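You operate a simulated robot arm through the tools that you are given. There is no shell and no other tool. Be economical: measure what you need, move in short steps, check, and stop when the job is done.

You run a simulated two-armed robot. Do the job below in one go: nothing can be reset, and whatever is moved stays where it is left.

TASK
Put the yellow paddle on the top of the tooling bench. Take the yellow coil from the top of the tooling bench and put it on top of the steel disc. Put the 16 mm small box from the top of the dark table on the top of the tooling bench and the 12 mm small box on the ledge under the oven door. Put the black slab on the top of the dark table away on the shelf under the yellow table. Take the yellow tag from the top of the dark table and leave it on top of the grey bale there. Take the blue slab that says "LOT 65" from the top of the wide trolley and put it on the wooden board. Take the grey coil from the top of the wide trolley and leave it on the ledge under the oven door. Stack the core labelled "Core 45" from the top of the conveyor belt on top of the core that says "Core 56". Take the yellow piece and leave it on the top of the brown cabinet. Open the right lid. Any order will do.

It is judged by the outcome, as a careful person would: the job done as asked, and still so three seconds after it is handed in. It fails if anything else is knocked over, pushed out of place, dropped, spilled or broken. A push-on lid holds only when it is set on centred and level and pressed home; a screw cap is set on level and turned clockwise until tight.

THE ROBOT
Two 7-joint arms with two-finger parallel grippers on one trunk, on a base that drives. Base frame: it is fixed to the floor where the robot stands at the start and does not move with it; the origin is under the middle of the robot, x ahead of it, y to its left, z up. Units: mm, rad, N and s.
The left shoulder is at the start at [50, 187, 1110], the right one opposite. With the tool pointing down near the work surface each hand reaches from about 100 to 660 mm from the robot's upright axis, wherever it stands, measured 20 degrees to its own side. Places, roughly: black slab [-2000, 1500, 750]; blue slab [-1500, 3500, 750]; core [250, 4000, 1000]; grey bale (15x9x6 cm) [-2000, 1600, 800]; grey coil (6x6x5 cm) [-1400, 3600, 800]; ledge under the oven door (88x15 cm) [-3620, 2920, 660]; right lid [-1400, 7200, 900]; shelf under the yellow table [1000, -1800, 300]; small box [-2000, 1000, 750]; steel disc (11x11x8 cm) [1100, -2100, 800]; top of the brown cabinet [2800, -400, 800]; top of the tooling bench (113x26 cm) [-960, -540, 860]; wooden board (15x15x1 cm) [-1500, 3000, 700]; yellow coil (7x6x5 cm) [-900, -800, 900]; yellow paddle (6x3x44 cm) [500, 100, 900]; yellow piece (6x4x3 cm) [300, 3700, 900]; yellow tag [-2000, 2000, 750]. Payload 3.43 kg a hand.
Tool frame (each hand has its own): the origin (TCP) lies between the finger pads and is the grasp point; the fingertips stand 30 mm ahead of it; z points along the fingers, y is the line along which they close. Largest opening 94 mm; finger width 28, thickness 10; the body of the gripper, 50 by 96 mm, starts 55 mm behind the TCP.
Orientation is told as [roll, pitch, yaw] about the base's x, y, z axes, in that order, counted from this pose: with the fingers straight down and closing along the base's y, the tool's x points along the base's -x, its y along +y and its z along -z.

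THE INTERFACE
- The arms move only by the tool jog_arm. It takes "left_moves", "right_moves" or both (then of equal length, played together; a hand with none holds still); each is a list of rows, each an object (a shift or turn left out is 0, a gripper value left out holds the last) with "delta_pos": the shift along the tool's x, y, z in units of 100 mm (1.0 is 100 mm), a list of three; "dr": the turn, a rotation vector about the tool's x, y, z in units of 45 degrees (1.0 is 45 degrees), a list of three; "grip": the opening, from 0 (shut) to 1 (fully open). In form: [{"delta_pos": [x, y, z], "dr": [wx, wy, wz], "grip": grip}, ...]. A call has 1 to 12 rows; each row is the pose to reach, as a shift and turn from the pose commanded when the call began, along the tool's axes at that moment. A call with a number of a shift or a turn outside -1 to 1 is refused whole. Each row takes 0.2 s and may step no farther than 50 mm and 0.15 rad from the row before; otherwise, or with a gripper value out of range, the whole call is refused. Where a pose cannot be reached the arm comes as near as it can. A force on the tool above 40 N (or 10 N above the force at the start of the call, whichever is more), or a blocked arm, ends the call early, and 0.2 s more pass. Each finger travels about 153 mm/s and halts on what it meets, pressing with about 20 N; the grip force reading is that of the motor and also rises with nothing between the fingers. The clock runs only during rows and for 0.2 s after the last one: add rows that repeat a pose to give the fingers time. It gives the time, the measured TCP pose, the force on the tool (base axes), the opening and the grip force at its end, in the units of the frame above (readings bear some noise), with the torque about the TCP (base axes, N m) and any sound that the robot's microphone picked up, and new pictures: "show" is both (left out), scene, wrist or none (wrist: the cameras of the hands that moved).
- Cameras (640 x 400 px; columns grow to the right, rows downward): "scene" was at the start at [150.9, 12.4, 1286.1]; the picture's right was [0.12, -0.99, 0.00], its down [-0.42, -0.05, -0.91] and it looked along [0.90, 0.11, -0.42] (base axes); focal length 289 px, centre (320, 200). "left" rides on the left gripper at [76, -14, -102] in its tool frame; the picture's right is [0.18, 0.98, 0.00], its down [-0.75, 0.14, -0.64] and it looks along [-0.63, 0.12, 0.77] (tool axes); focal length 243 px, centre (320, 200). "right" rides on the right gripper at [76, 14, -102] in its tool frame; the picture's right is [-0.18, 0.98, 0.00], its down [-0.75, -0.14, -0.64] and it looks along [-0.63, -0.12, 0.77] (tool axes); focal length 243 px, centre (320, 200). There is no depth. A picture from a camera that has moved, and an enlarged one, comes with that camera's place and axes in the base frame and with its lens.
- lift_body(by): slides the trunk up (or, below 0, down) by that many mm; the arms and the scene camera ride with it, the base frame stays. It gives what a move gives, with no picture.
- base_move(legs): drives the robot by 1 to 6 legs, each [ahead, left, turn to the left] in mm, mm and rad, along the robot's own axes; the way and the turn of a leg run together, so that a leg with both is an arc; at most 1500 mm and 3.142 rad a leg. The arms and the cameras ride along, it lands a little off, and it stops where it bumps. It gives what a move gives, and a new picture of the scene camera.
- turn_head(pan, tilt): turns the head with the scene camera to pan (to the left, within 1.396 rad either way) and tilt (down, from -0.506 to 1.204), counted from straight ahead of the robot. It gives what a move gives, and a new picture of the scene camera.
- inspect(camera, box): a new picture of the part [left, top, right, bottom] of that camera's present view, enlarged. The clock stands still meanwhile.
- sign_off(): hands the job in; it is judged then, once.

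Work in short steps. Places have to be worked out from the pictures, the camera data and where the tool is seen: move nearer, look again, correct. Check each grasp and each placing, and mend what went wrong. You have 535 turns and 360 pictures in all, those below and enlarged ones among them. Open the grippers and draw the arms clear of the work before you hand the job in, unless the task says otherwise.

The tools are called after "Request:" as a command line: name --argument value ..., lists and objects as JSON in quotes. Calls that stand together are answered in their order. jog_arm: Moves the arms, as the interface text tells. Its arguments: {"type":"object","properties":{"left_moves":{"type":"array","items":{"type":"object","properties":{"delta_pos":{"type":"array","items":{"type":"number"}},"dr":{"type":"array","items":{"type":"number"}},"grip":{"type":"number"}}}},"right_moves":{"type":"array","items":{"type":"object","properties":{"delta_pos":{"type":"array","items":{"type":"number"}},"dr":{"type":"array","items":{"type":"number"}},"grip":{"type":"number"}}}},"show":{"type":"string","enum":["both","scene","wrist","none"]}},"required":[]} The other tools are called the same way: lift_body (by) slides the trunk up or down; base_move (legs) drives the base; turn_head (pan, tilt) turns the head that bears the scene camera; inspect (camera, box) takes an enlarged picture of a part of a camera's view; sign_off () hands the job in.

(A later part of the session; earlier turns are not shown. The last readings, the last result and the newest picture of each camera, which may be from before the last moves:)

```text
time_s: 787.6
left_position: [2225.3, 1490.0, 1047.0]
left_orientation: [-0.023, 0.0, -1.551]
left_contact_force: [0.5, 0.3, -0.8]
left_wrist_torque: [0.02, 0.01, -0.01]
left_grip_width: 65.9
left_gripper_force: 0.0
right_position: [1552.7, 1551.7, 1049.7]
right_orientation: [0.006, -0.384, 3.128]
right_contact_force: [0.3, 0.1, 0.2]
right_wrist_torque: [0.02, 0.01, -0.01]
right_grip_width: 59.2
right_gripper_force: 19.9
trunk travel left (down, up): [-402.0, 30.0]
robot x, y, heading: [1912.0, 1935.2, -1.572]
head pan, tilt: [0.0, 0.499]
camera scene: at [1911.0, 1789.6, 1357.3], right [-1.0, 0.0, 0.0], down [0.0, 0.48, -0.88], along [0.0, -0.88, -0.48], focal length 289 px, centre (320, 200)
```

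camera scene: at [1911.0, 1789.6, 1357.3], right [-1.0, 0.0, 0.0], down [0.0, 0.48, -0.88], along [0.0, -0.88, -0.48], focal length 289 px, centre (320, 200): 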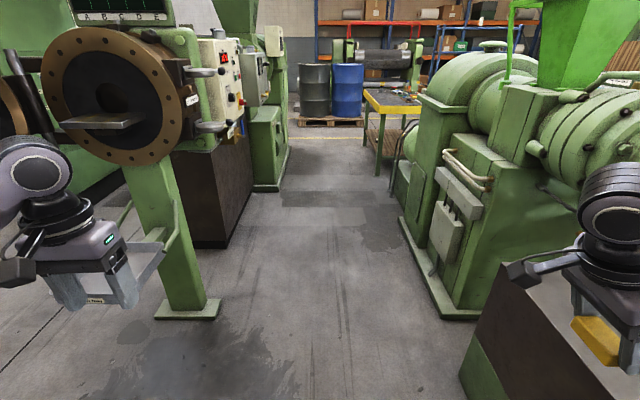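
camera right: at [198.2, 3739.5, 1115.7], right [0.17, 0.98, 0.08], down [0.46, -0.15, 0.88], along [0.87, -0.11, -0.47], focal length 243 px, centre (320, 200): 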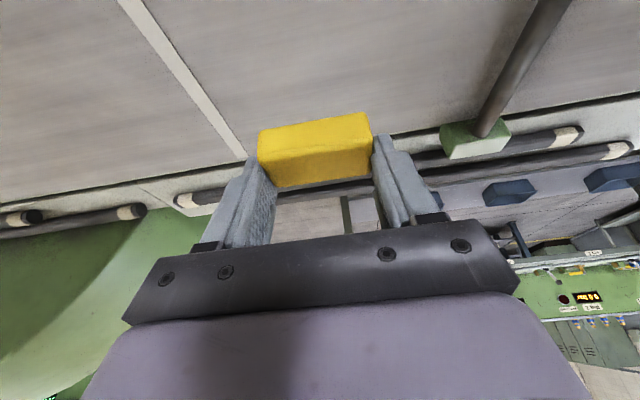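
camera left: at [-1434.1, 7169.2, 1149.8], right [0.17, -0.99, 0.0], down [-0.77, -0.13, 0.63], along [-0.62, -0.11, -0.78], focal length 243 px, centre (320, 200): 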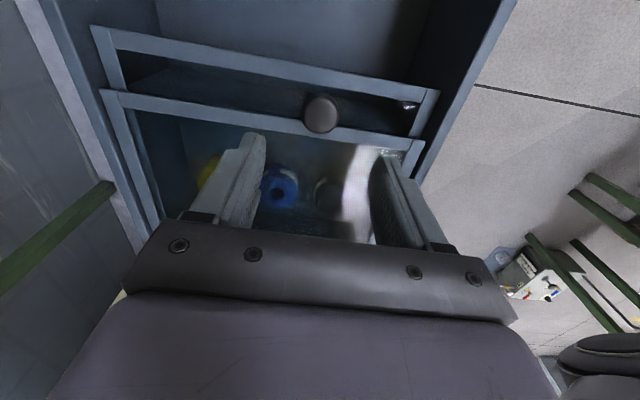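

I zoom on the brown cabinet.

Request:
inspect --camera "scene" --box '[150, 20, 310, 160]'

```text
2.86 times, centred on (230, 90) of scene
camera zoom: at [1911.0, 1789.6, 1357.3], right [-1.0, 0.0, 0.0], down [0.0, 0.48, -0.88], along [0.0, -0.88, -0.48], focal length 826 px, centre (577, 514)
```

zoom: 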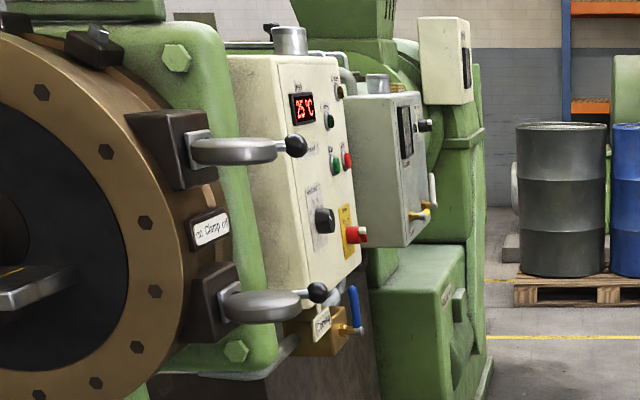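

I drive south and face east to see the cabinet's top from the aisle.

Request:
base_move --legs '[[1450, 0, 0], [650, 0, 0], [0, 0, 1.57]]'

```text
time_s: 792.5
left_position: [2244.6, 511.2, 1039.5]
left_orientation: [-0.005, 0.036, -1.49]
left_contact_force: [0.6, -0.6, -0.1]
left_wrist_torque: [0.0, -0.05, -0.02]
left_grip_width: 65.9
left_gripper_force: 0.1
right_position: [1562.2, 536.8, 1054.2]
right_orientation: [0.023, -0.375, -3.125]
right_contact_force: [0.1, 0.7, -1.3]
right_wrist_torque: [0.01, 0.01, -0.04]
right_grip_width: 59.2
right_gripper_force: 20.0
trunk travel left (down, up): [-402.0, 30.0]
robot x, y, heading: [1908.4, 926.4, -1.527]
head pan, tilt: [0.0, 0.499]
stopped in leg 1: the robot was blocked; the commanded pose is now the measured one
camera scene: at [1907.3, 793.9, 1360.9], right [-1.0, -0.04, -0.01], down [-0.01, 0.46, -0.89], along [0.04, -0.89, -0.46], focal length 289 px, centre (320, 200)
```

scene: 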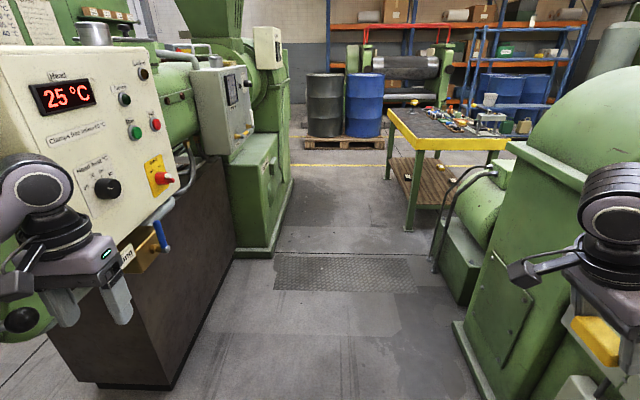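

My left side touched the die machine. I back up, shift right, tuck the left hand, and go on south.

Request:
base_move --legs '[[-80, -40, -0.045], [0, -160, 0]]'

Request:
jog_arm --left_moves '[{"delta_pos": [0.3, -0.2, 0]}, {"delta_pos": [0.6, -0.4, 0]}, {"delta_pos": [0.9, -0.6, 0]}]' --show "none"

Request:
base_move --legs '[[950, 0, 0], [0, 0, 1.2]]'

```text
time_s: 795.2
left_position: [2024.3, 558.8, 1027.5]
left_orientation: [-0.016, 0.052, -1.551]
left_contact_force: [0.5, -0.2, -0.4]
left_wrist_torque: [0.02, -0.01, 0.0]
left_grip_width: 65.6
left_gripper_force: 0.0
right_position: [1347.3, 623.3, 1050.3]
right_orientation: [0.006, -0.383, 3.116]
right_contact_force: [-0.5, -0.5, -0.7]
right_wrist_torque: [-0.02, 0.0, -0.01]
right_grip_width: 59.1
right_gripper_force: 20.4
trunk travel left (down, up): [-402.0, 30.0]
robot x, y, heading: [1708.3, 1002.2, -1.584]
head pan, tilt: [0.0, 0.499]
camera scene: at [1708.2, 855.5, 1357.3], right [-1.0, 0.01, 0.0], down [0.01, 0.48, -0.88], along [-0.01, -0.88, -0.48], focal length 289 px, centre (320, 200)
```

scene: 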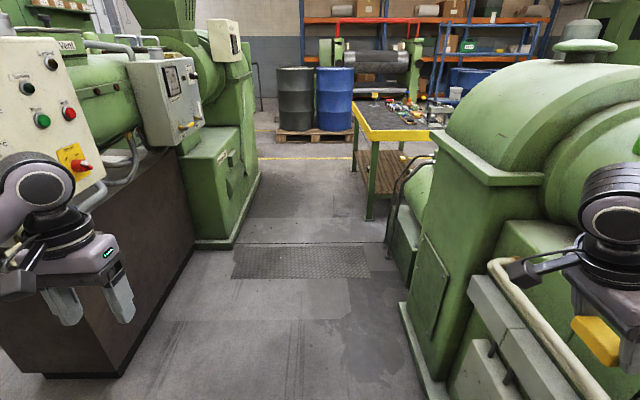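

```text
time_s: 796.0
left_position: [1961.2, 646.0, 1033.4]
left_orientation: [-0.016, 0.052, -1.549]
left_contact_force: [0.1, -0.3, -0.3]
left_wrist_torque: [0.0, -0.02, -0.02]
left_grip_width: 65.7
left_gripper_force: 0.1
right_position: [1347.3, 623.5, 1048.8]
right_orientation: [0.005, -0.383, 3.115]
right_contact_force: [0.1, 0.7, -0.4]
right_wrist_torque: [0.0, 0.01, 0.01]
right_grip_width: 59.1
right_gripper_force: 20.8
trunk travel left (down, up): [-402.0, 30.0]
robot x, y, heading: [1708.8, 1005.8, -1.582]
head pan, tilt: [0.0, 0.499]
```

```text
time_s: 804.0
left_position: [2119.8, 175.1, 1033.4]
left_orientation: [-0.016, 0.051, -0.331]
left_contact_force: [0.5, 0.2, 0.2]
left_wrist_torque: [0.03, 0.0, -0.01]
left_grip_width: 65.8
left_gripper_force: 0.1
right_position: [1928.9, -409.0, 1049.5]
right_orientation: [0.004, -0.382, -1.952]
right_contact_force: [-0.3, 0.4, -1.2]
right_wrist_torque: [-0.01, -0.03, -0.02]
right_grip_width: 59.2
right_gripper_force: 20.0
trunk travel left (down, up): [-402.0, 30.0]
robot x, y, heading: [1696.4, 59.7, -0.369]
head pan, tilt: [0.0, 0.499]
camera scene: at [1837.5, 8.9, 1357.3], right [-0.36, -0.93, 0.0], down [-0.45, 0.17, -0.88], along [0.82, -0.31, -0.48], focal length 289 px, centre (320, 200)
```

scene: 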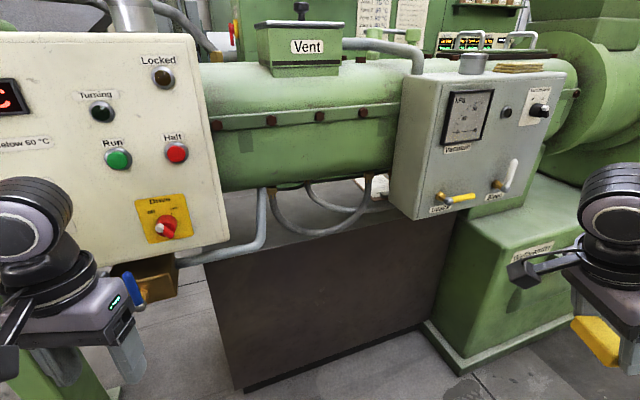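

I zoom on the cabinet's top strip to choose a free spot.

Request:
inspect --camera "scene" --box '[180, 160, 450, 300]'

```text
2.37 times, centred on (315, 230) of scene
camera zoom: at [1837.5, 8.9, 1357.3], right [-0.36, -0.93, 0.0], down [-0.45, 0.17, -0.88], along [0.82, -0.31, -0.48], focal length 685 px, centre (332, 129)
```

zoom: 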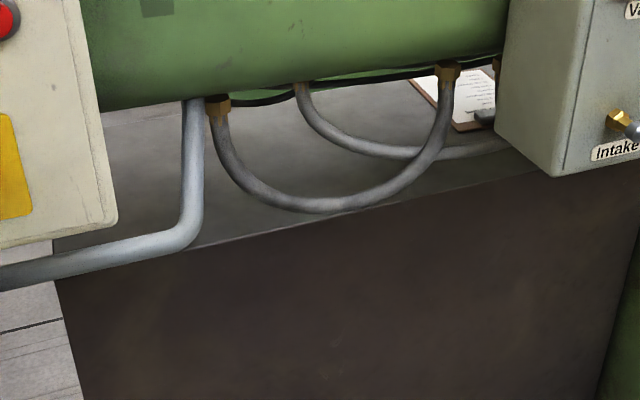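

The cabinet's top front (edge x≈2640, z≈720) has a free gap at y≈−592 between the hose loop and the grey box. As at the conveyor, I'll reach it sideways: I turn to face north and position beside it.

Request:
base_move --legs '[[0, 0, 1.94], [-720, 0, 0]]'

Request:
turn_head --pan -1.35 --tilt 0.6

```text
time_s: 810.3
left_position: [1449.2, 282.2, 1036.2]
left_orientation: [-0.018, 0.045, 1.584]
left_contact_force: [-0.3, -0.2, -0.4]
left_wrist_torque: [0.0, -0.01, 0.01]
left_grip_width: 65.8
left_gripper_force: 0.0
right_position: [2057.3, 310.8, 1049.6]
right_orientation: [0.004, -0.381, -0.02]
right_contact_force: [-0.7, 0.6, -0.5]
right_wrist_torque: [0.01, -0.03, -0.01]
right_grip_width: 58.9
right_gripper_force: 19.4
trunk travel left (down, up): [-402.0, 30.0]
robot x, y, heading: [1697.3, -74.1, 1.568]
head pan, tilt: [0.0, 0.499]
stopped in leg 2: the robot was blocked; the commanded pose is now the measured one
camera scene: at [1702.4, 77.6, 1357.4], right [1.0, -0.01, 0.0], down [-0.01, -0.48, -0.88], along [0.0, 0.88, -0.48], focal length 289 px, centre (320, 200)
```

scene: 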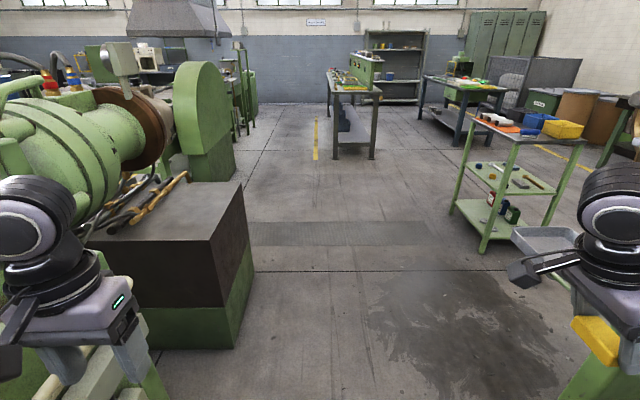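

```text
time_s: 811.8
left_position: [1449.1, 283.9, 1036.3]
left_orientation: [-0.017, 0.048, 1.584]
left_contact_force: [0.9, 0.2, 0.0]
left_wrist_torque: [0.01, -0.02, 0.01]
left_grip_width: 65.8
left_gripper_force: 0.1
right_position: [2056.9, 311.5, 1047.6]
right_orientation: [0.005, -0.382, -0.018]
right_contact_force: [0.6, -0.4, -1.2]
right_wrist_torque: [0.0, -0.03, 0.01]
right_grip_width: 59.1
right_gripper_force: 20.3
trunk travel left (down, up): [-402.0, 30.0]
robot x, y, heading: [1693.3, -74.2, 1.567]
head pan, tilt: [-1.349, 0.6]
camera scene: at [1788.5, 6.6, 1347.8], right [0.21, -0.98, 0.0], down [-0.55, -0.12, -0.82], along [0.8, 0.18, -0.57], focal length 289 px, centre (320, 200)
```

scene: 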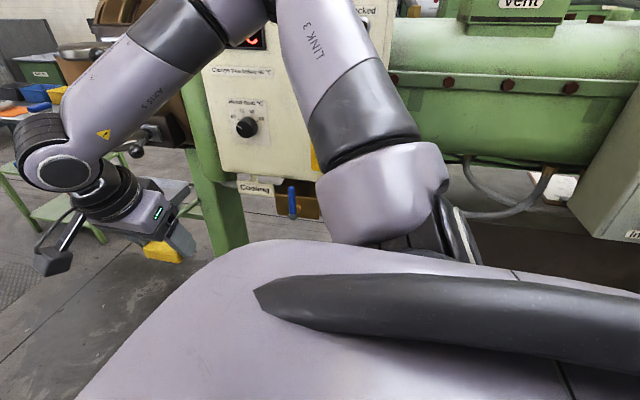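

The cabinet view shows the right hand clear. I move right 330 first, then back to y≈−650.

Request:
base_move --legs '[[0, -330, 0], [-575, 0, 0]]'

```text
time_s: 814.2
left_position: [1656.1, 279.3, 1033.8]
left_orientation: [-0.029, 0.044, 1.586]
left_contact_force: [0.2, -0.3, 0.6]
left_wrist_torque: [0.02, 0.0, 0.01]
left_grip_width: 65.8
left_gripper_force: 0.0
right_position: [2264.3, 309.2, 1059.1]
right_orientation: [0.015, -0.42, -0.008]
right_contact_force: [-0.5, 0.3, 0.4]
right_wrist_torque: [0.0, 0.01, 0.0]
right_grip_width: 58.9
right_gripper_force: 19.9
trunk travel left (down, up): [-402.0, 30.0]
robot x, y, heading: [1914.6, -71.3, 1.562]
head pan, tilt: [-1.349, 0.6]
stopped in leg 1: the robot was blocked; the commanded pose is now the measured one
camera scene: at [1992.4, 1.9, 1349.6], right [0.22, -0.98, 0.0], down [-0.54, -0.12, -0.83], along [0.81, 0.18, -0.56], focal length 289 px, centre (320, 200)
```

scene: 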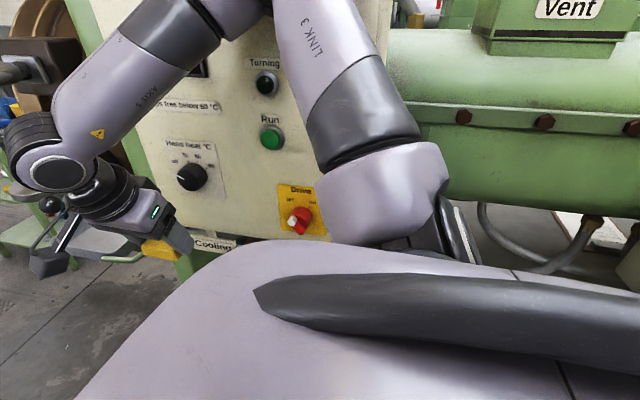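

The arm touched the die machine. I come back left 70, go back south, then right.

Request:
base_move --legs '[[0, 70, 0.008], [-580, 0, 0]]'

```text
time_s: 818.4
left_position: [1591.1, -299.8, 1035.8]
left_orientation: [-0.021, 0.046, 1.603]
left_contact_force: [0.4, 0.1, 1.0]
left_wrist_torque: [0.03, -0.01, -0.01]
left_grip_width: 65.6
left_gripper_force: 0.0
right_position: [2199.8, -257.7, 1052.8]
right_orientation: [0.01, -0.403, 0.007]
right_contact_force: [0.6, 0.5, -0.5]
right_wrist_torque: [0.02, 0.05, -0.01]
right_grip_width: 59.2
right_gripper_force: 20.1
trunk travel left (down, up): [-402.0, 30.0]
robot x, y, heading: [1846.9, -651.4, 1.587]
head pan, tilt: [-1.349, 0.6]
camera scene: at [1935.3, -569.8, 1348.3], right [0.23, -0.97, 0.0], down [-0.55, -0.13, -0.83], along [0.8, 0.19, -0.56], focal length 289 px, centre (320, 200)
```

scene: 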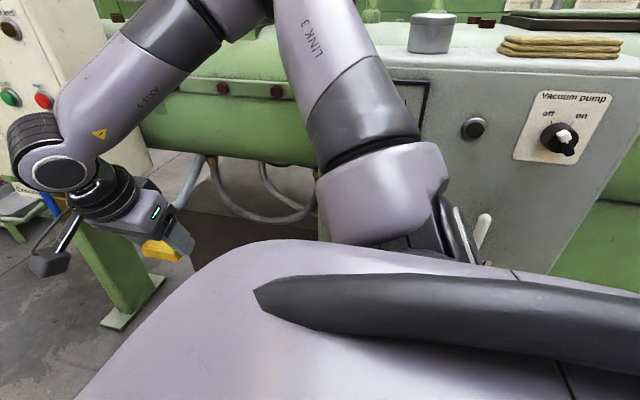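

I swing the right arm out sideways level with the shoulder.

Request:
jog_arm --right_moves '[{"delta_pos": [-0.28, -0.3, 0.11]}, {"delta_pos": [-0.55, -0.6, 0.22]}, {"delta_pos": [-0.83, -0.9, 0.34]}]' --show "none"

Request:
jog_arm --right_moves '[{"delta_pos": [-0.28, -0.3, 0.11]}, {"delta_pos": [-0.55, -0.6, 0.22]}, {"delta_pos": [-0.83, -0.9, 0.34]}]' --show "none"

Request:
jog_arm --right_moves '[{"delta_pos": [-0.28, -0.3, 0.15], "dr": [0, 0.01, 0]}, {"delta_pos": [-0.55, -0.6, 0.3], "dr": [0, 0.02, 0]}, {"delta_pos": [-0.83, -0.9, 0.45], "dr": [0, 0.02, 0]}]' --show "wrist"

```text
time_s: 819.2
left_position: [1591.3, -299.3, 1035.9]
left_orientation: [-0.018, 0.045, 1.603]
left_contact_force: [0.2, 0.0, 0.2]
left_wrist_torque: [0.0, -0.02, -0.01]
left_grip_width: 65.5
left_gripper_force: 0.0
right_position: [2289.9, -347.4, 1055.0]
right_orientation: [0.011, -0.401, 0.009]
right_contact_force: [0.9, -1.1, -0.7]
right_wrist_torque: [-0.01, 0.01, 0.01]
right_grip_width: 58.9
right_gripper_force: 20.2
trunk travel left (down, up): [-402.0, 30.0]
robot x, y, heading: [1844.1, -648.9, 1.585]
head pan, tilt: [-1.349, 0.6]
```

```text
time_s: 820.0
left_position: [1590.9, -298.8, 1035.4]
left_orientation: [-0.02, 0.046, 1.602]
left_contact_force: [0.7, 1.0, 0.9]
left_wrist_torque: [0.0, 0.08, 0.02]
left_grip_width: 65.8
left_gripper_force: 0.1
right_position: [2358.6, -416.5, 1053.8]
right_orientation: [0.029, -0.383, 0.011]
right_contact_force: [-15.4, -0.1, 6.7]
right_wrist_torque: [-0.45, -0.93, -0.78]
right_grip_width: 59.2
right_gripper_force: 20.0
trunk travel left (down, up): [-402.0, 30.0]
robot x, y, heading: [1849.2, -648.1, 1.583]
head pan, tilt: [-1.349, 0.6]
stopped in row 3 (right hand): the force on the tool passed its limit at 70 N (the readings are from after the stop); the commanded pose is now the measured one
```

```text
time_s: 820.2
left_position: [1589.7, -300.1, 1034.9]
left_orientation: [-0.023, 0.044, 1.605]
left_contact_force: [0.6, -0.4, 0.5]
left_wrist_torque: [0.06, 0.04, 0.03]
left_grip_width: 65.7
left_gripper_force: 0.1
right_position: [2357.0, -417.4, 1052.2]
right_orientation: [0.051, -0.364, 0.019]
right_contact_force: [-20.0, 7.6, 6.5]
right_wrist_torque: [-0.79, -1.16, -0.94]
right_grip_width: 59.2
right_gripper_force: 19.4
trunk travel left (down, up): [-402.0, 30.0]
robot x, y, heading: [1849.2, -651.6, 1.587]
head pan, tilt: [-1.349, 0.6]
stopped in row 1 (right hand): the force on the tool passed its limit at 64 N (the readings are from after the stop); the commanded pose is now the measured one
camera right: at [2249.2, -410.0, 1122.2], right [0.14, 0.98, 0.11], down [0.48, -0.16, 0.86], along [0.87, -0.06, -0.5], focal length 243 px, centre (320, 200)
```

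right: 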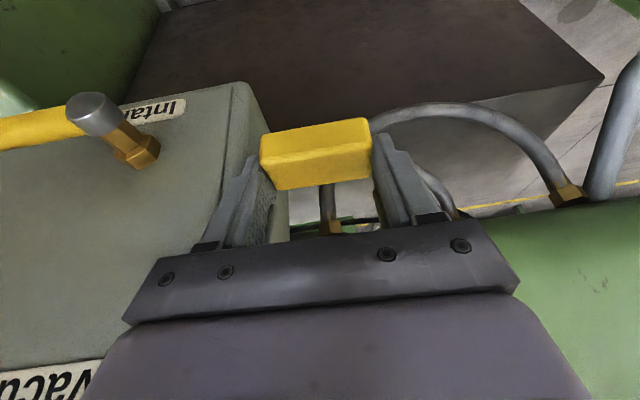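

The grey box and barrel overhang much nearer than judged: the cabinet top is only open from the far (east) side. I free the arm, fold it back, and go round the south end to look from the east.

Request:
jog_arm --right_moves '[{"delta_pos": [0.28, 0.3, -0.11], "dr": [0, -0.01, 0]}, {"delta_pos": [0.55, 0.6, -0.22], "dr": [0.05, -0.02, 0]}, {"delta_pos": [0.83, 0.9, -0.34], "dr": [0.06, -0.03, 0]}]' --show "none"

Request:
jog_arm --right_moves '[{"delta_pos": [0.28, 0.3, -0.11]}, {"delta_pos": [0.55, 0.6, -0.22]}, {"delta_pos": [0.83, 0.9, -0.34]}]' --show "none"

Request:
turn_head --pan 0 --tilt 0.4

Request:
base_move --legs '[[0, 0, -1.57], [0, -1500, 0], [0, -600, 0], [1500, 0, 0]]'

```text
time_s: 821.0
left_position: [1581.1, -304.0, 1034.5]
left_orientation: [-0.036, 0.038, 1.604]
left_contact_force: [-0.2, -1.8, -0.1]
left_wrist_torque: [0.03, -0.03, -0.01]
left_grip_width: 65.7
left_gripper_force: 0.0
right_position: [2256.9, -334.9, 1067.0]
right_orientation: [0.007, -0.418, 0.011]
right_contact_force: [0.1, 0.8, -0.3]
right_wrist_torque: [-0.01, 0.01, 0.0]
right_grip_width: 59.1
right_gripper_force: 19.7
trunk travel left (down, up): [-402.0, 30.0]
robot x, y, heading: [1847.9, -648.3, 1.584]
head pan, tilt: [-1.349, 0.6]
```

```text
time_s: 821.9
left_position: [1590.0, -300.1, 1034.8]
left_orientation: [-0.021, 0.046, 1.606]
left_contact_force: [0.3, -0.4, -0.5]
left_wrist_torque: [-0.03, -0.02, -0.02]
left_grip_width: 66.0
left_gripper_force: 0.0
right_position: [2174.2, -240.2, 1057.0]
right_orientation: [-0.002, -0.39, 0.017]
right_contact_force: [-1.6, 0.0, -0.8]
right_wrist_torque: [0.02, -0.03, 0.03]
right_grip_width: 59.1
right_gripper_force: 20.3
trunk travel left (down, up): [-402.0, 30.0]
robot x, y, heading: [1848.5, -650.7, 1.592]
head pan, tilt: [-1.349, 0.6]
```

```text
time_s: 823.4
left_position: [1590.2, -300.6, 1035.5]
left_orientation: [-0.02, 0.045, 1.607]
left_contact_force: [-0.9, 0.9, -1.0]
left_wrist_torque: [0.0, 0.03, 0.0]
left_grip_width: 65.8
left_gripper_force: 0.1
right_position: [2176.9, -241.2, 1057.7]
right_orientation: [-0.002, -0.392, 0.017]
right_contact_force: [0.5, 0.4, -0.9]
right_wrist_torque: [-0.03, -0.03, 0.02]
right_grip_width: 59.2
right_gripper_force: 19.7
trunk travel left (down, up): [-402.0, 30.0]
robot x, y, heading: [1847.9, -648.0, 1.589]
head pan, tilt: [0.0, 0.4]
camera scene: at [1847.6, -497.3, 1366.5], right [1.0, 0.02, 0.0], down [0.01, -0.39, -0.92], along [-0.01, 0.92, -0.39], focal length 289 px, centre (320, 200)
```

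scene: 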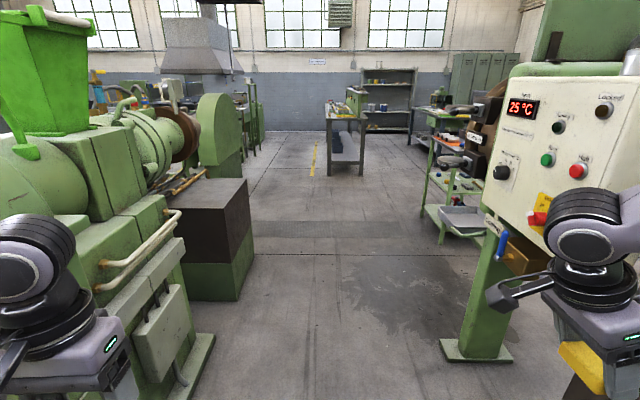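

```text
time_s: 825.5
left_position: [1823.2, -216.4, 1035.0]
left_orientation: [-0.021, 0.045, 1.028]
left_contact_force: [0.5, 0.3, 0.1]
left_wrist_torque: [-0.02, -0.01, -0.01]
left_grip_width: 65.8
left_gripper_force: 0.1
right_position: [2336.9, -476.6, 1060.5]
right_orientation: [0.016, -0.36, -0.541]
right_contact_force: [-3.0, 5.0, 0.3]
right_wrist_torque: [0.16, 0.11, 0.24]
right_grip_width: 59.9
right_gripper_force: 19.8
trunk travel left (down, up): [-402.0, 30.0]
robot x, y, heading: [1847.2, -650.0, 1.009]
head pan, tilt: [0.0, 0.4]
stopped in leg 1: the force on the tool passed its limit at 83 N (the readings are from after the stop); the commanded pose is now the measured one
camera scene: at [1929.7, -520.0, 1366.5], right [0.85, -0.53, 0.0], down [-0.21, -0.33, -0.92], along [0.49, 0.78, -0.39], focal length 289 px, centre (320, 200)
```

scene: 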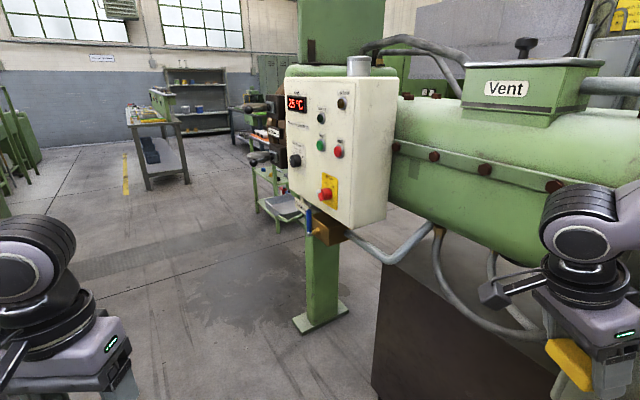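

The turn met the grey box; the piece is still gripped. I turn back and drive south in reverse instead.

Request:
base_move --legs '[[0, 0, 0.57], [-900, 150, 0], [-1150, 0, 0]]'

```text
time_s: 837.2
left_position: [1473.8, -2311.0, 1035.1]
left_orientation: [-0.021, 0.044, 1.603]
left_contact_force: [0.3, -0.6, -0.4]
left_wrist_torque: [0.0, -0.01, 0.01]
left_grip_width: 65.6
left_gripper_force: 0.1
right_position: [2047.9, -2252.7, 1059.4]
right_orientation: [0.014, -0.365, 0.032]
right_contact_force: [-0.7, 1.1, -0.5]
right_wrist_torque: [0.0, 0.01, -0.01]
right_grip_width: 59.3
right_gripper_force: 19.9
trunk travel left (down, up): [-402.0, 30.0]
robot x, y, heading: [1731.3, -2663.0, 1.584]
head pan, tilt: [0.0, 0.4]
camera scene: at [1730.4, -2509.8, 1366.5], right [1.0, 0.01, 0.0], down [0.01, -0.39, -0.92], along [-0.01, 0.92, -0.39], focal length 289 px, centre (320, 200)
```

scene: 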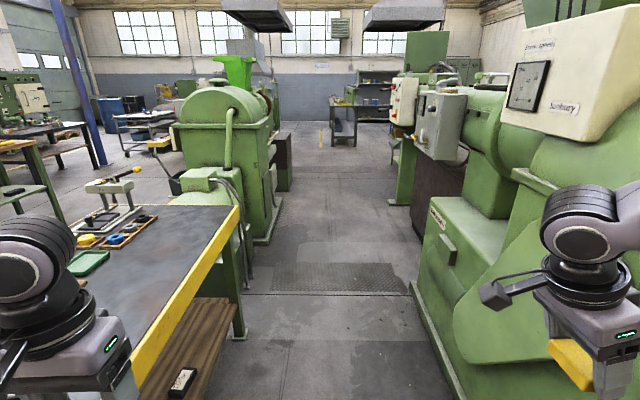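

I go back a little more, then slide east past the green machine and look north.

Request:
base_move --legs '[[-160, 0, -0.014], [0, -1500, 0], [0, -350, 0]]'

```text
time_s: 842.7
left_position: [1782.7, -2470.2, 1035.3]
left_orientation: [-0.021, 0.045, 1.591]
left_contact_force: [0.7, -0.4, 0.8]
left_wrist_torque: [0.04, 0.01, -0.02]
left_grip_width: 65.7
left_gripper_force: 0.1
right_position: [2351.5, -2416.8, 1059.4]
right_orientation: [0.014, -0.351, 0.042]
right_contact_force: [-4.1, 0.0, -0.3]
right_wrist_torque: [0.01, -0.36, 0.05]
right_grip_width: 59.2
right_gripper_force: 20.3
trunk travel left (down, up): [-402.0, 30.0]
robot x, y, heading: [2039.5, -2821.5, 1.573]
head pan, tilt: [0.0, 0.4]
stopped in leg 2: the force on the tool passed its limit at 65 N (the readings are from after the stop); the commanded pose is now the measured one
camera scene: at [2038.3, -2670.4, 1366.5], right [1.0, 0.0, 0.0], down [0.0, -0.39, -0.92], along [0.0, 0.92, -0.39], focal length 289 px, centre (320, 200)
```

scene: 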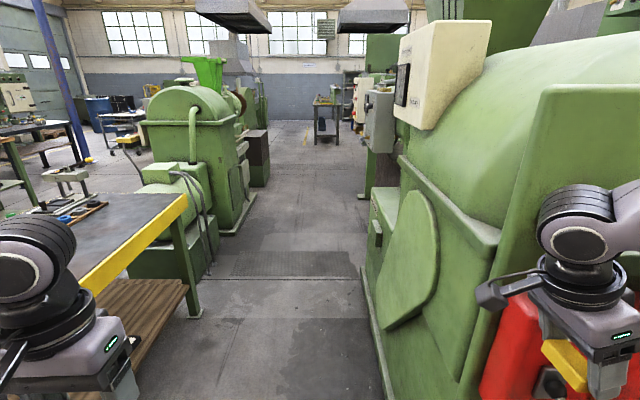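

The right hand met the machine's red panel; the piece is still held. I move left, turn to face east, and pass through the gap centred at y≈−2945.

Request:
base_move --legs '[[0, 330, 0], [-120, 0, 0], [0, 0, -1.573], [1350, 0, 0]]'

```text
time_s: 857.1
left_position: [3398.9, -2670.4, 1035.5]
left_orientation: [-0.02, 0.044, 0.034]
left_contact_force: [0.3, 0.7, -0.3]
left_wrist_torque: [0.02, -0.01, 0.0]
left_grip_width: 65.6
left_gripper_force: 0.0
right_position: [3459.2, -3237.3, 1059.2]
right_orientation: [0.013, -0.35, -1.513]
right_contact_force: [0.3, 0.5, -0.2]
right_wrist_torque: [0.01, 0.0, -0.01]
right_grip_width: 59.2
right_gripper_force: 20.5
trunk travel left (down, up): [-402.0, 30.0]
robot x, y, heading: [3051.4, -2930.0, 0.011]
head pan, tilt: [0.0, 0.4]
camera scene: at [3201.7, -2925.3, 1366.4], right [0.02, -1.0, 0.0], down [-0.39, -0.01, -0.92], along [0.92, 0.02, -0.39], focal length 289 px, centre (320, 200)
```

scene: 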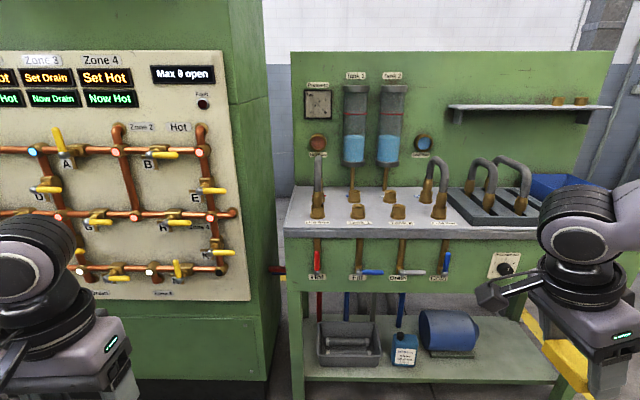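

I look north (left).

Request:
turn_head --pan 1.35 --tilt 0.35

```text
time_s: 858.6
left_position: [3398.1, -2669.2, 1034.8]
left_orientation: [-0.02, 0.046, 0.034]
left_contact_force: [0.2, 1.5, -0.3]
left_wrist_torque: [0.03, -0.02, -0.02]
left_grip_width: 65.7
left_gripper_force: 0.1
right_position: [3458.9, -3236.6, 1058.8]
right_orientation: [0.011, -0.35, -1.516]
right_contact_force: [0.0, -0.3, 0.2]
right_wrist_torque: [0.01, -0.02, -0.01]
right_grip_width: 58.9
right_gripper_force: 19.7
trunk travel left (down, up): [-402.0, 30.0]
robot x, y, heading: [3050.6, -2932.8, 0.013]
head pan, tilt: [1.349, 0.351]
camera scene: at [3127.8, -2835.8, 1371.0], right [0.98, -0.2, 0.0], down [-0.07, -0.34, -0.94], along [0.19, 0.92, -0.34], focal length 289 px, centre (320, 200)
```

scene: 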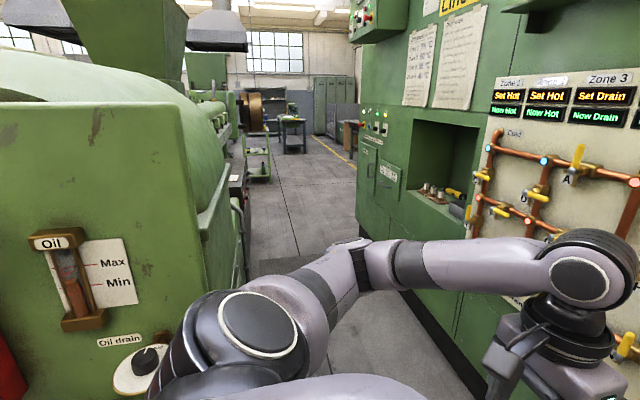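

A corridor leads north at x≈3050–4100. I turn north and drive up along x≈3500.

Request:
base_move --legs '[[0, 0, 1.56], [0, -430, 0], [1500, 0, 0], [500, 0, 0]]'

Request:
turn_head --pan 1.0 --tilt 0.45

```text
time_s: 869.5
left_position: [3211.1, -2191.3, 1033.8]
left_orientation: [-0.007, 0.057, 1.632]
left_contact_force: [-0.2, -0.4, 0.0]
left_wrist_torque: [0.02, -0.02, 0.04]
left_grip_width: 65.8
left_gripper_force: 0.0
right_position: [3777.4, -2112.2, 1061.0]
right_orientation: [0.019, -0.347, 0.078]
right_contact_force: [0.2, -0.3, -0.3]
right_wrist_torque: [0.02, 0.02, -0.01]
right_grip_width: 59.0
right_gripper_force: 20.5
trunk travel left (down, up): [-402.0, 30.0]
robot x, y, heading: [3473.3, -2526.4, 1.615]
head pan, tilt: [1.349, 0.351]
stopped in leg 3: the robot was blocked; the commanded pose is now the measured one
camera scene: at [3388.8, -2455.9, 1372.4], right [0.18, 0.98, 0.0], down [0.33, -0.06, -0.94], along [-0.93, 0.17, -0.34], focal length 289 px, centre (320, 200)
```

scene: 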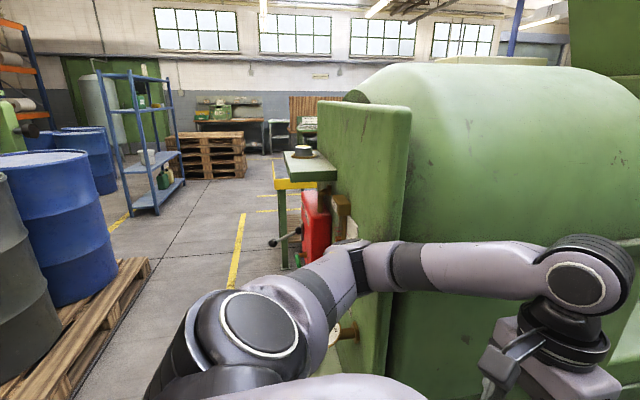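

```text
time_s: 870.3
left_position: [3210.5, -2191.1, 1033.3]
left_orientation: [-0.009, 0.057, 1.631]
left_contact_force: [0.1, -0.3, 1.0]
left_wrist_torque: [0.01, 0.02, 0.0]
left_grip_width: 65.9
left_gripper_force: 0.0
right_position: [3777.0, -2112.8, 1059.9]
right_orientation: [0.02, -0.345, 0.078]
right_contact_force: [-0.2, 0.3, -1.5]
right_wrist_torque: [0.04, 0.0, -0.02]
right_grip_width: 59.0
right_gripper_force: 19.8
trunk travel left (down, up): [-402.0, 30.0]
robot x, y, heading: [3472.4, -2524.4, 1.61]
head pan, tilt: [1.0, 0.45]
camera scene: at [3400.7, -2427.2, 1363.1], right [0.5, 0.86, 0.0], down [0.37, -0.21, -0.9], along [-0.78, 0.46, -0.43], focal length 289 px, centre (320, 200)
```

scene: 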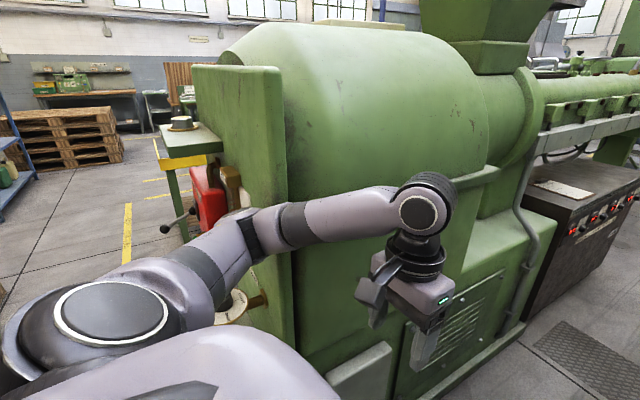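

The cabinet's top is open on this east side. I shift right and drive north to come beside it.

Request:
base_move --legs '[[-30, -120, -0.035], [1000, 0, 0], [700, 0, 0]]'

```text
time_s: 871.6
left_position: [3264.4, -2199.6, 1027.4]
left_orientation: [-0.026, 0.062, 1.617]
left_contact_force: [-0.2, -0.5, 0.1]
left_wrist_torque: [0.03, -0.01, 0.03]
left_grip_width: 65.8
left_gripper_force: 0.1
right_position: [3826.9, -2128.2, 1060.9]
right_orientation: [0.0, -0.387, 0.091]
right_contact_force: [0.1, -0.4, -1.1]
right_wrist_torque: [-0.01, -0.02, 0.0]
right_grip_width: 59.2
right_gripper_force: 20.6
trunk travel left (down, up): [-402.0, 30.0]
robot x, y, heading: [3538.1, -2544.4, 1.6]
head pan, tilt: [1.0, 0.45]
stopped in leg 1: the robot was blocked; the commanded pose is now the measured one
camera scene: at [3444.3, -2435.0, 1361.1], right [0.52, 0.86, 0.01], down [0.39, -0.22, -0.9], along [-0.76, 0.47, -0.45], focal length 289 px, centre (320, 200)
```

scene: 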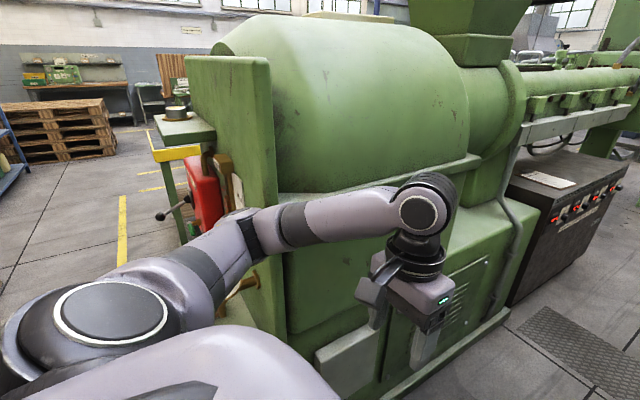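

I centre at x≈3515 and go ahead.

Request:
base_move --legs '[[0, 25, -0.03], [1000, 0, 0], [700, 0, 0]]'

```text
time_s: 873.4
left_position: [3257.8, -2176.4, 1026.6]
left_orientation: [-0.009, 0.085, 1.617]
left_contact_force: [0.6, 0.3, 0.5]
left_wrist_torque: [0.0, 0.01, 0.0]
left_grip_width: 65.7
left_gripper_force: 0.0
right_position: [3824.9, -2106.1, 1064.5]
right_orientation: [0.022, -0.378, 0.072]
right_contact_force: [-1.0, 0.0, -1.1]
right_wrist_torque: [0.01, 0.0, 0.0]
right_grip_width: 59.1
right_gripper_force: 20.1
trunk travel left (down, up): [-402.0, 30.0]
robot x, y, heading: [3520.1, -2503.1, 1.585]
head pan, tilt: [1.0, 0.45]
stopped in leg 2: the robot was blocked; the commanded pose is now the measured one
camera scene: at [3443.6, -2413.6, 1365.0], right [0.53, 0.85, 0.01], down [0.37, -0.21, -0.9], along [-0.77, 0.48, -0.43], focal length 289 px, centre (320, 200)
```

scene: 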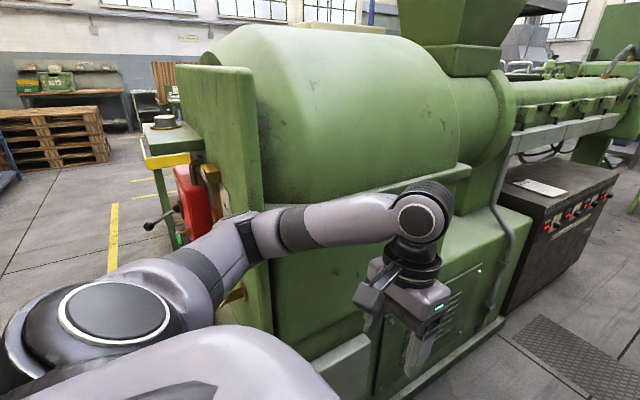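

The elbows are too wide. I stretch both hands forward to narrow them.

Request:
jog_arm --left_moves '[{"delta_pos": [-0.3, -0.1, 0]}, {"delta_pos": [-0.65, -0.2, 0]}, {"delta_pos": [-1, -0.3, 0]}]' --right_moves '[{"delta_pos": [0, 0.3, 0]}, {"delta_pos": [0.1, 0.65, -0.04]}, {"delta_pos": [0.2, 1, -0.08]}]' --show "none"

Request:
jog_arm --left_moves '[{"delta_pos": [-0.3, -0.1, 0]}, {"delta_pos": [-0.65, -0.2, 0]}, {"delta_pos": [-0.9, -0.3, 0]}]' --right_moves '[{"delta_pos": [0.1, 0.2, -0.04]}, {"delta_pos": [0.2, 0.4, -0.08]}, {"delta_pos": [0.3, 0.6, -0.12]}]' --show "none"

Request:
base_move --legs '[[0, -10, -0.01], [900, 0, 0], [700, 0, 0]]'

```text
time_s: 874.2
left_position: [3279.7, -2060.6, 1013.9]
left_orientation: [-0.017, 0.09, 1.604]
left_contact_force: [0.0, -0.5, -0.6]
left_wrist_torque: [-0.01, 0.01, 0.01]
left_grip_width: 65.8
left_gripper_force: 0.2
right_position: [3790.6, -1995.4, 1071.3]
right_orientation: [0.022, -0.384, 0.068]
right_contact_force: [0.2, 0.3, 0.0]
right_wrist_torque: [0.0, -0.02, -0.03]
right_grip_width: 59.1
right_gripper_force: 20.3
trunk travel left (down, up): [-402.0, 30.0]
robot x, y, heading: [3521.6, -2502.2, 1.586]
head pan, tilt: [1.0, 0.45]
```

```text
time_s: 875.0
left_position: [3302.6, -1968.0, 998.0]
left_orientation: [-0.022, 0.097, 1.607]
left_contact_force: [-0.2, -1.0, -0.3]
left_wrist_torque: [0.01, -0.01, 0.01]
left_grip_width: 65.7
left_gripper_force: 0.1
right_position: [3786.0, -1983.7, 1067.1]
right_orientation: [0.006, -0.386, 0.079]
right_contact_force: [-0.4, -0.2, -0.6]
right_wrist_torque: [0.01, 0.0, 0.02]
right_grip_width: 59.1
right_gripper_force: 19.7
right hand out of reach, approached as far as the arm can: row 1, 2, 3
trunk travel left (down, up): [-402.0, 30.0]
robot x, y, heading: [3518.1, -2501.6, 1.582]
head pan, tilt: [1.0, 0.45]
```

```text
time_s: 875.8
left_position: [3306.2, -1968.7, 999.9]
left_orientation: [-0.019, 0.097, 1.606]
left_contact_force: [-0.5, -0.6, 0.3]
left_wrist_torque: [0.01, -0.02, 0.0]
left_grip_width: 65.8
left_gripper_force: 0.1
right_position: [3784.1, -1983.6, 1068.6]
right_orientation: [0.007, -0.388, 0.091]
right_contact_force: [-0.1, -0.1, 0.5]
right_wrist_torque: [0.0, 0.02, 0.02]
right_grip_width: 59.1
right_gripper_force: 19.9
trunk travel left (down, up): [-402.0, 30.0]
robot x, y, heading: [3518.1, -2499.7, 1.581]
head pan, tilt: [1.0, 0.45]
stopped in leg 1: the robot was blocked; the commanded pose is now the measured one
camera scene: at [3432.7, -2394.2, 1361.3], right [0.53, 0.85, 0.01], down [0.38, -0.23, -0.9], along [-0.76, 0.48, -0.44], focal length 289 px, centre (320, 200)
```

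scene: 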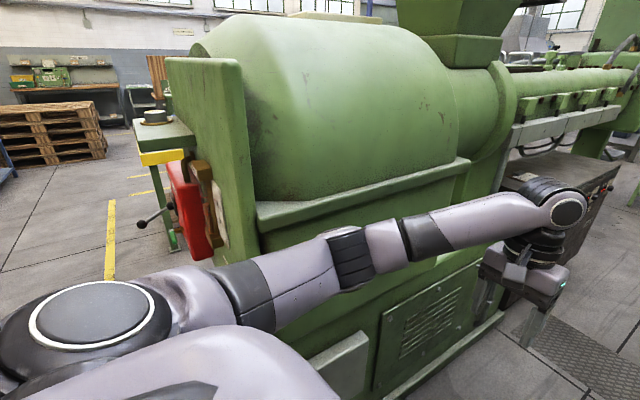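

The right side is what touches. I look right before moving.

Request:
turn_head --pan -1.1 --tilt 0.5

```text
time_s: 877.8
left_position: [3308.4, -1968.3, 1000.3]
left_orientation: [-0.023, 0.096, 1.604]
left_contact_force: [0.8, 0.2, -0.1]
left_wrist_torque: [0.01, 0.0, -0.01]
left_grip_width: 66.0
left_gripper_force: 0.1
right_position: [3786.2, -1984.1, 1068.1]
right_orientation: [0.005, -0.391, 0.089]
right_contact_force: [0.5, -0.3, -1.0]
right_wrist_torque: [0.0, 0.0, 0.0]
right_grip_width: 59.2
right_gripper_force: 20.3
trunk travel left (down, up): [-402.0, 30.0]
robot x, y, heading: [3523.0, -2502.8, 1.583]
head pan, tilt: [-1.1, 0.499]
camera scene: at [3591.0, -2401.5, 1358.4], right [0.46, -0.89, 0.0], down [-0.41, -0.22, -0.88], along [0.78, 0.41, -0.47], focal length 289 px, centre (320, 200)
```

scene: 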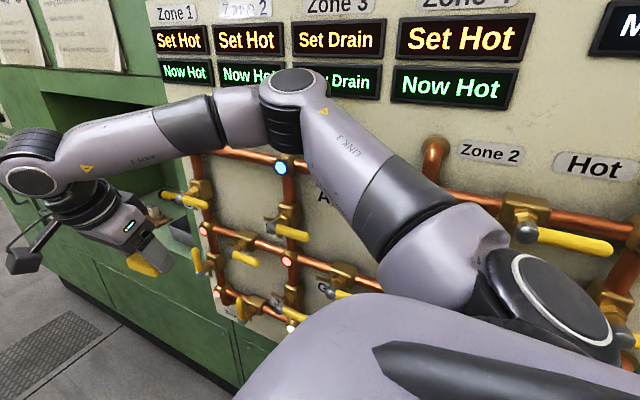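

My right arm is against the valve panel. I move left 110 and then go ahead carefully.

Request:
base_move --legs '[[0, 110, 0], [700, 0, 0]]'

```text
time_s: 882.8
left_position: [3201.3, -1269.5, 1001.1]
left_orientation: [-0.011, 0.098, 1.6]
left_contact_force: [0.3, 0.6, 0.0]
left_wrist_torque: [0.0, 0.03, 0.01]
left_grip_width: 65.8
left_gripper_force: 0.1
right_position: [3683.6, -1286.9, 1064.5]
right_orientation: [0.003, -0.377, 0.081]
right_contact_force: [-0.1, 0.3, -1.0]
right_wrist_torque: [0.0, 0.01, -0.02]
right_grip_width: 59.0
right_gripper_force: 19.8
trunk travel left (down, up): [-402.0, 30.0]
robot x, y, heading: [3405.8, -1805.7, 1.579]
head pan, tilt: [-1.1, 0.499]
camera scene: at [3487.8, -1703.1, 1357.3], right [0.46, -0.89, 0.0], down [-0.43, -0.22, -0.88], along [0.78, 0.4, -0.48], focal length 289 px, centre (320, 200)
```

scene: 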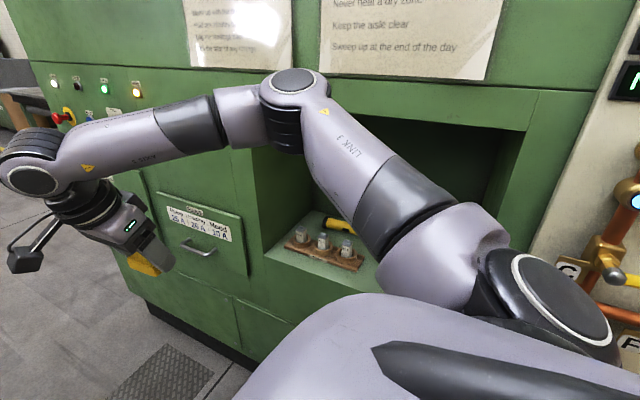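

Good. I continue ahead 600 and look left at the cabinet.

Request:
turn_head --pan 0.95 --tilt 0.6

Request:
base_move --legs '[[650, 0, 0]]'

```text
time_s: 884.8
left_position: [3201.8, -1269.8, 1000.3]
left_orientation: [-0.01, 0.096, 1.6]
left_contact_force: [-0.3, -0.7, 0.1]
left_wrist_torque: [-0.02, 0.0, -0.02]
left_grip_width: 65.6
left_gripper_force: 0.1
right_position: [3682.8, -1287.8, 1064.3]
right_orientation: [0.003, -0.378, 0.081]
right_contact_force: [0.9, 0.2, -0.7]
right_wrist_torque: [-0.03, 0.0, 0.02]
right_grip_width: 58.9
right_gripper_force: 20.3
trunk travel left (down, up): [-402.0, 30.0]
robot x, y, heading: [3406.9, -1806.8, 1.575]
head pan, tilt: [0.949, 0.6]
camera scene: at [3334.9, -1694.0, 1348.2], right [0.58, 0.82, 0.0], down [0.46, -0.33, -0.83], along [-0.67, 0.48, -0.56], focal length 289 px, centre (320, 200)
```

scene: 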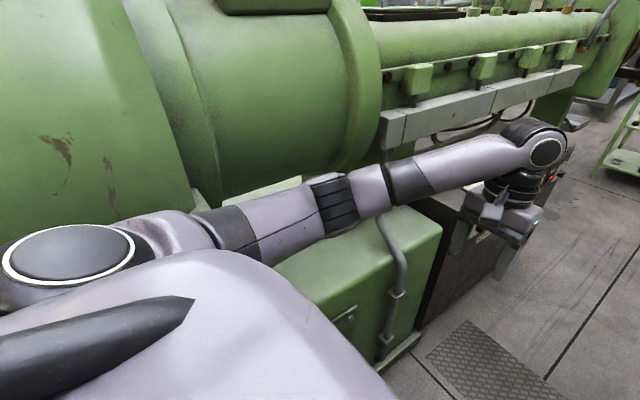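

```text
time_s: 888.5
left_position: [3202.3, -613.5, 1001.4]
left_orientation: [-0.01, 0.098, 1.598]
left_contact_force: [-0.4, 0.1, -1.0]
left_wrist_torque: [-0.01, -0.01, -0.01]
left_grip_width: 65.6
left_gripper_force: 0.0
right_position: [3681.0, -632.7, 1064.4]
right_orientation: [0.002, -0.378, 0.076]
right_contact_force: [-0.1, 0.4, -0.3]
right_wrist_torque: [-0.01, -0.02, 0.02]
right_grip_width: 59.1
right_gripper_force: 20.1
trunk travel left (down, up): [-402.0, 30.0]
robot x, y, heading: [3405.2, -1153.3, 1.569]
head pan, tilt: [0.949, 0.6]
camera scene: at [3332.9, -1038.0, 1348.2], right [0.58, 0.81, 0.0], down [0.46, -0.33, -0.82], along [-0.67, 0.48, -0.57], focal length 289 px, centre (320, 200)
```

scene: 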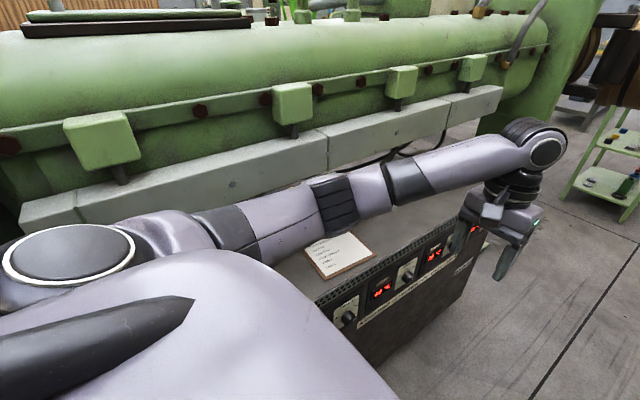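

The cabinet's open top strip (x≈2750–3010) is on my left. I drive on to y≈−300 and turn to face it (west).

Request:
turn_head --pan 0 --tilt 0.7

Request:
base_move --legs '[[820, 0, 0], [0, 0, 1.57]]'

```text
time_s: 889.7
left_position: [3202.2, -613.3, 1001.5]
left_orientation: [-0.011, 0.098, 1.598]
left_contact_force: [0.1, 0.4, -0.1]
left_wrist_torque: [0.01, 0.03, 0.0]
left_grip_width: 65.8
left_gripper_force: 0.0
right_position: [3682.7, -631.8, 1064.4]
right_orientation: [0.002, -0.378, 0.079]
right_contact_force: [0.2, -0.6, 0.0]
right_wrist_torque: [-0.01, 0.01, -0.04]
right_grip_width: 59.0
right_gripper_force: 20.2
trunk travel left (down, up): [-402.0, 30.0]
robot x, y, heading: [3403.4, -1149.4, 1.574]
head pan, tilt: [0.0, 0.7]
camera scene: at [3404.6, -1004.7, 1339.6], right [1.0, 0.0, 0.0], down [0.0, -0.64, -0.76], along [0.0, 0.76, -0.64], focal length 289 px, centre (320, 200)
```

scene: 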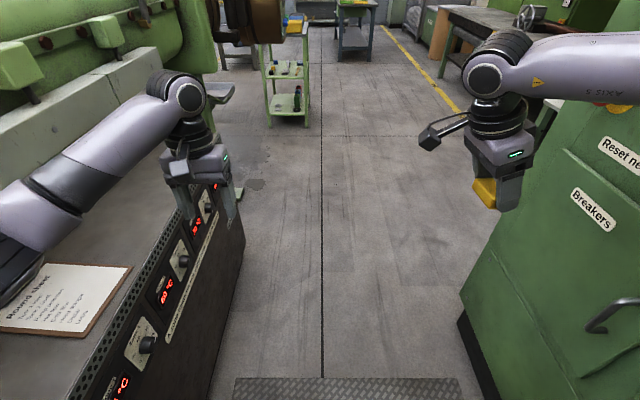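

```text
time_s: 896.2
left_position: [2892.6, -94.1, 1005.5]
left_orientation: [-0.035, 0.088, 2.356]
left_contact_force: [25.8, -9.1, 8.9]
left_wrist_torque: [0.8, 3.06, 0.79]
left_grip_width: 65.8
left_gripper_force: 0.1
right_position: [3209.4, 230.6, 1066.0]
right_orientation: [0.006, -0.375, 0.904]
right_contact_force: [1.1, -0.5, -0.4]
right_wrist_torque: [0.02, 0.02, 0.01]
right_grip_width: 59.0
right_gripper_force: 20.0
trunk travel left (down, up): [-402.0, 30.0]
robot x, y, heading: [3396.3, -321.6, 2.403]
head pan, tilt: [0.0, 0.7]
stopped in leg 2: the robot was blocked; the commanded pose is now the measured one
camera scene: at [3296.6, -226.5, 1340.3], right [0.68, 0.74, 0.0], down [0.47, -0.43, -0.77], along [-0.57, 0.52, -0.64], focal length 289 px, centre (320, 200)
```

scene: 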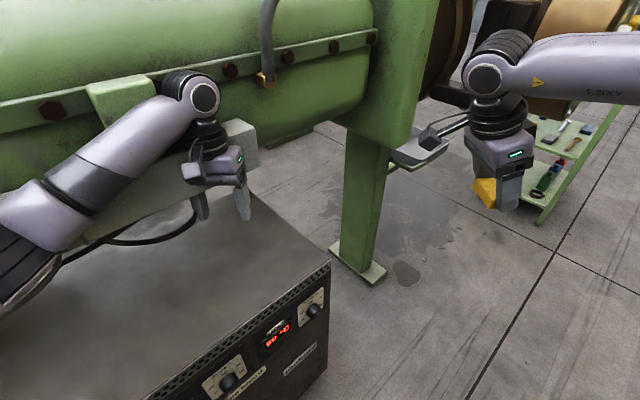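

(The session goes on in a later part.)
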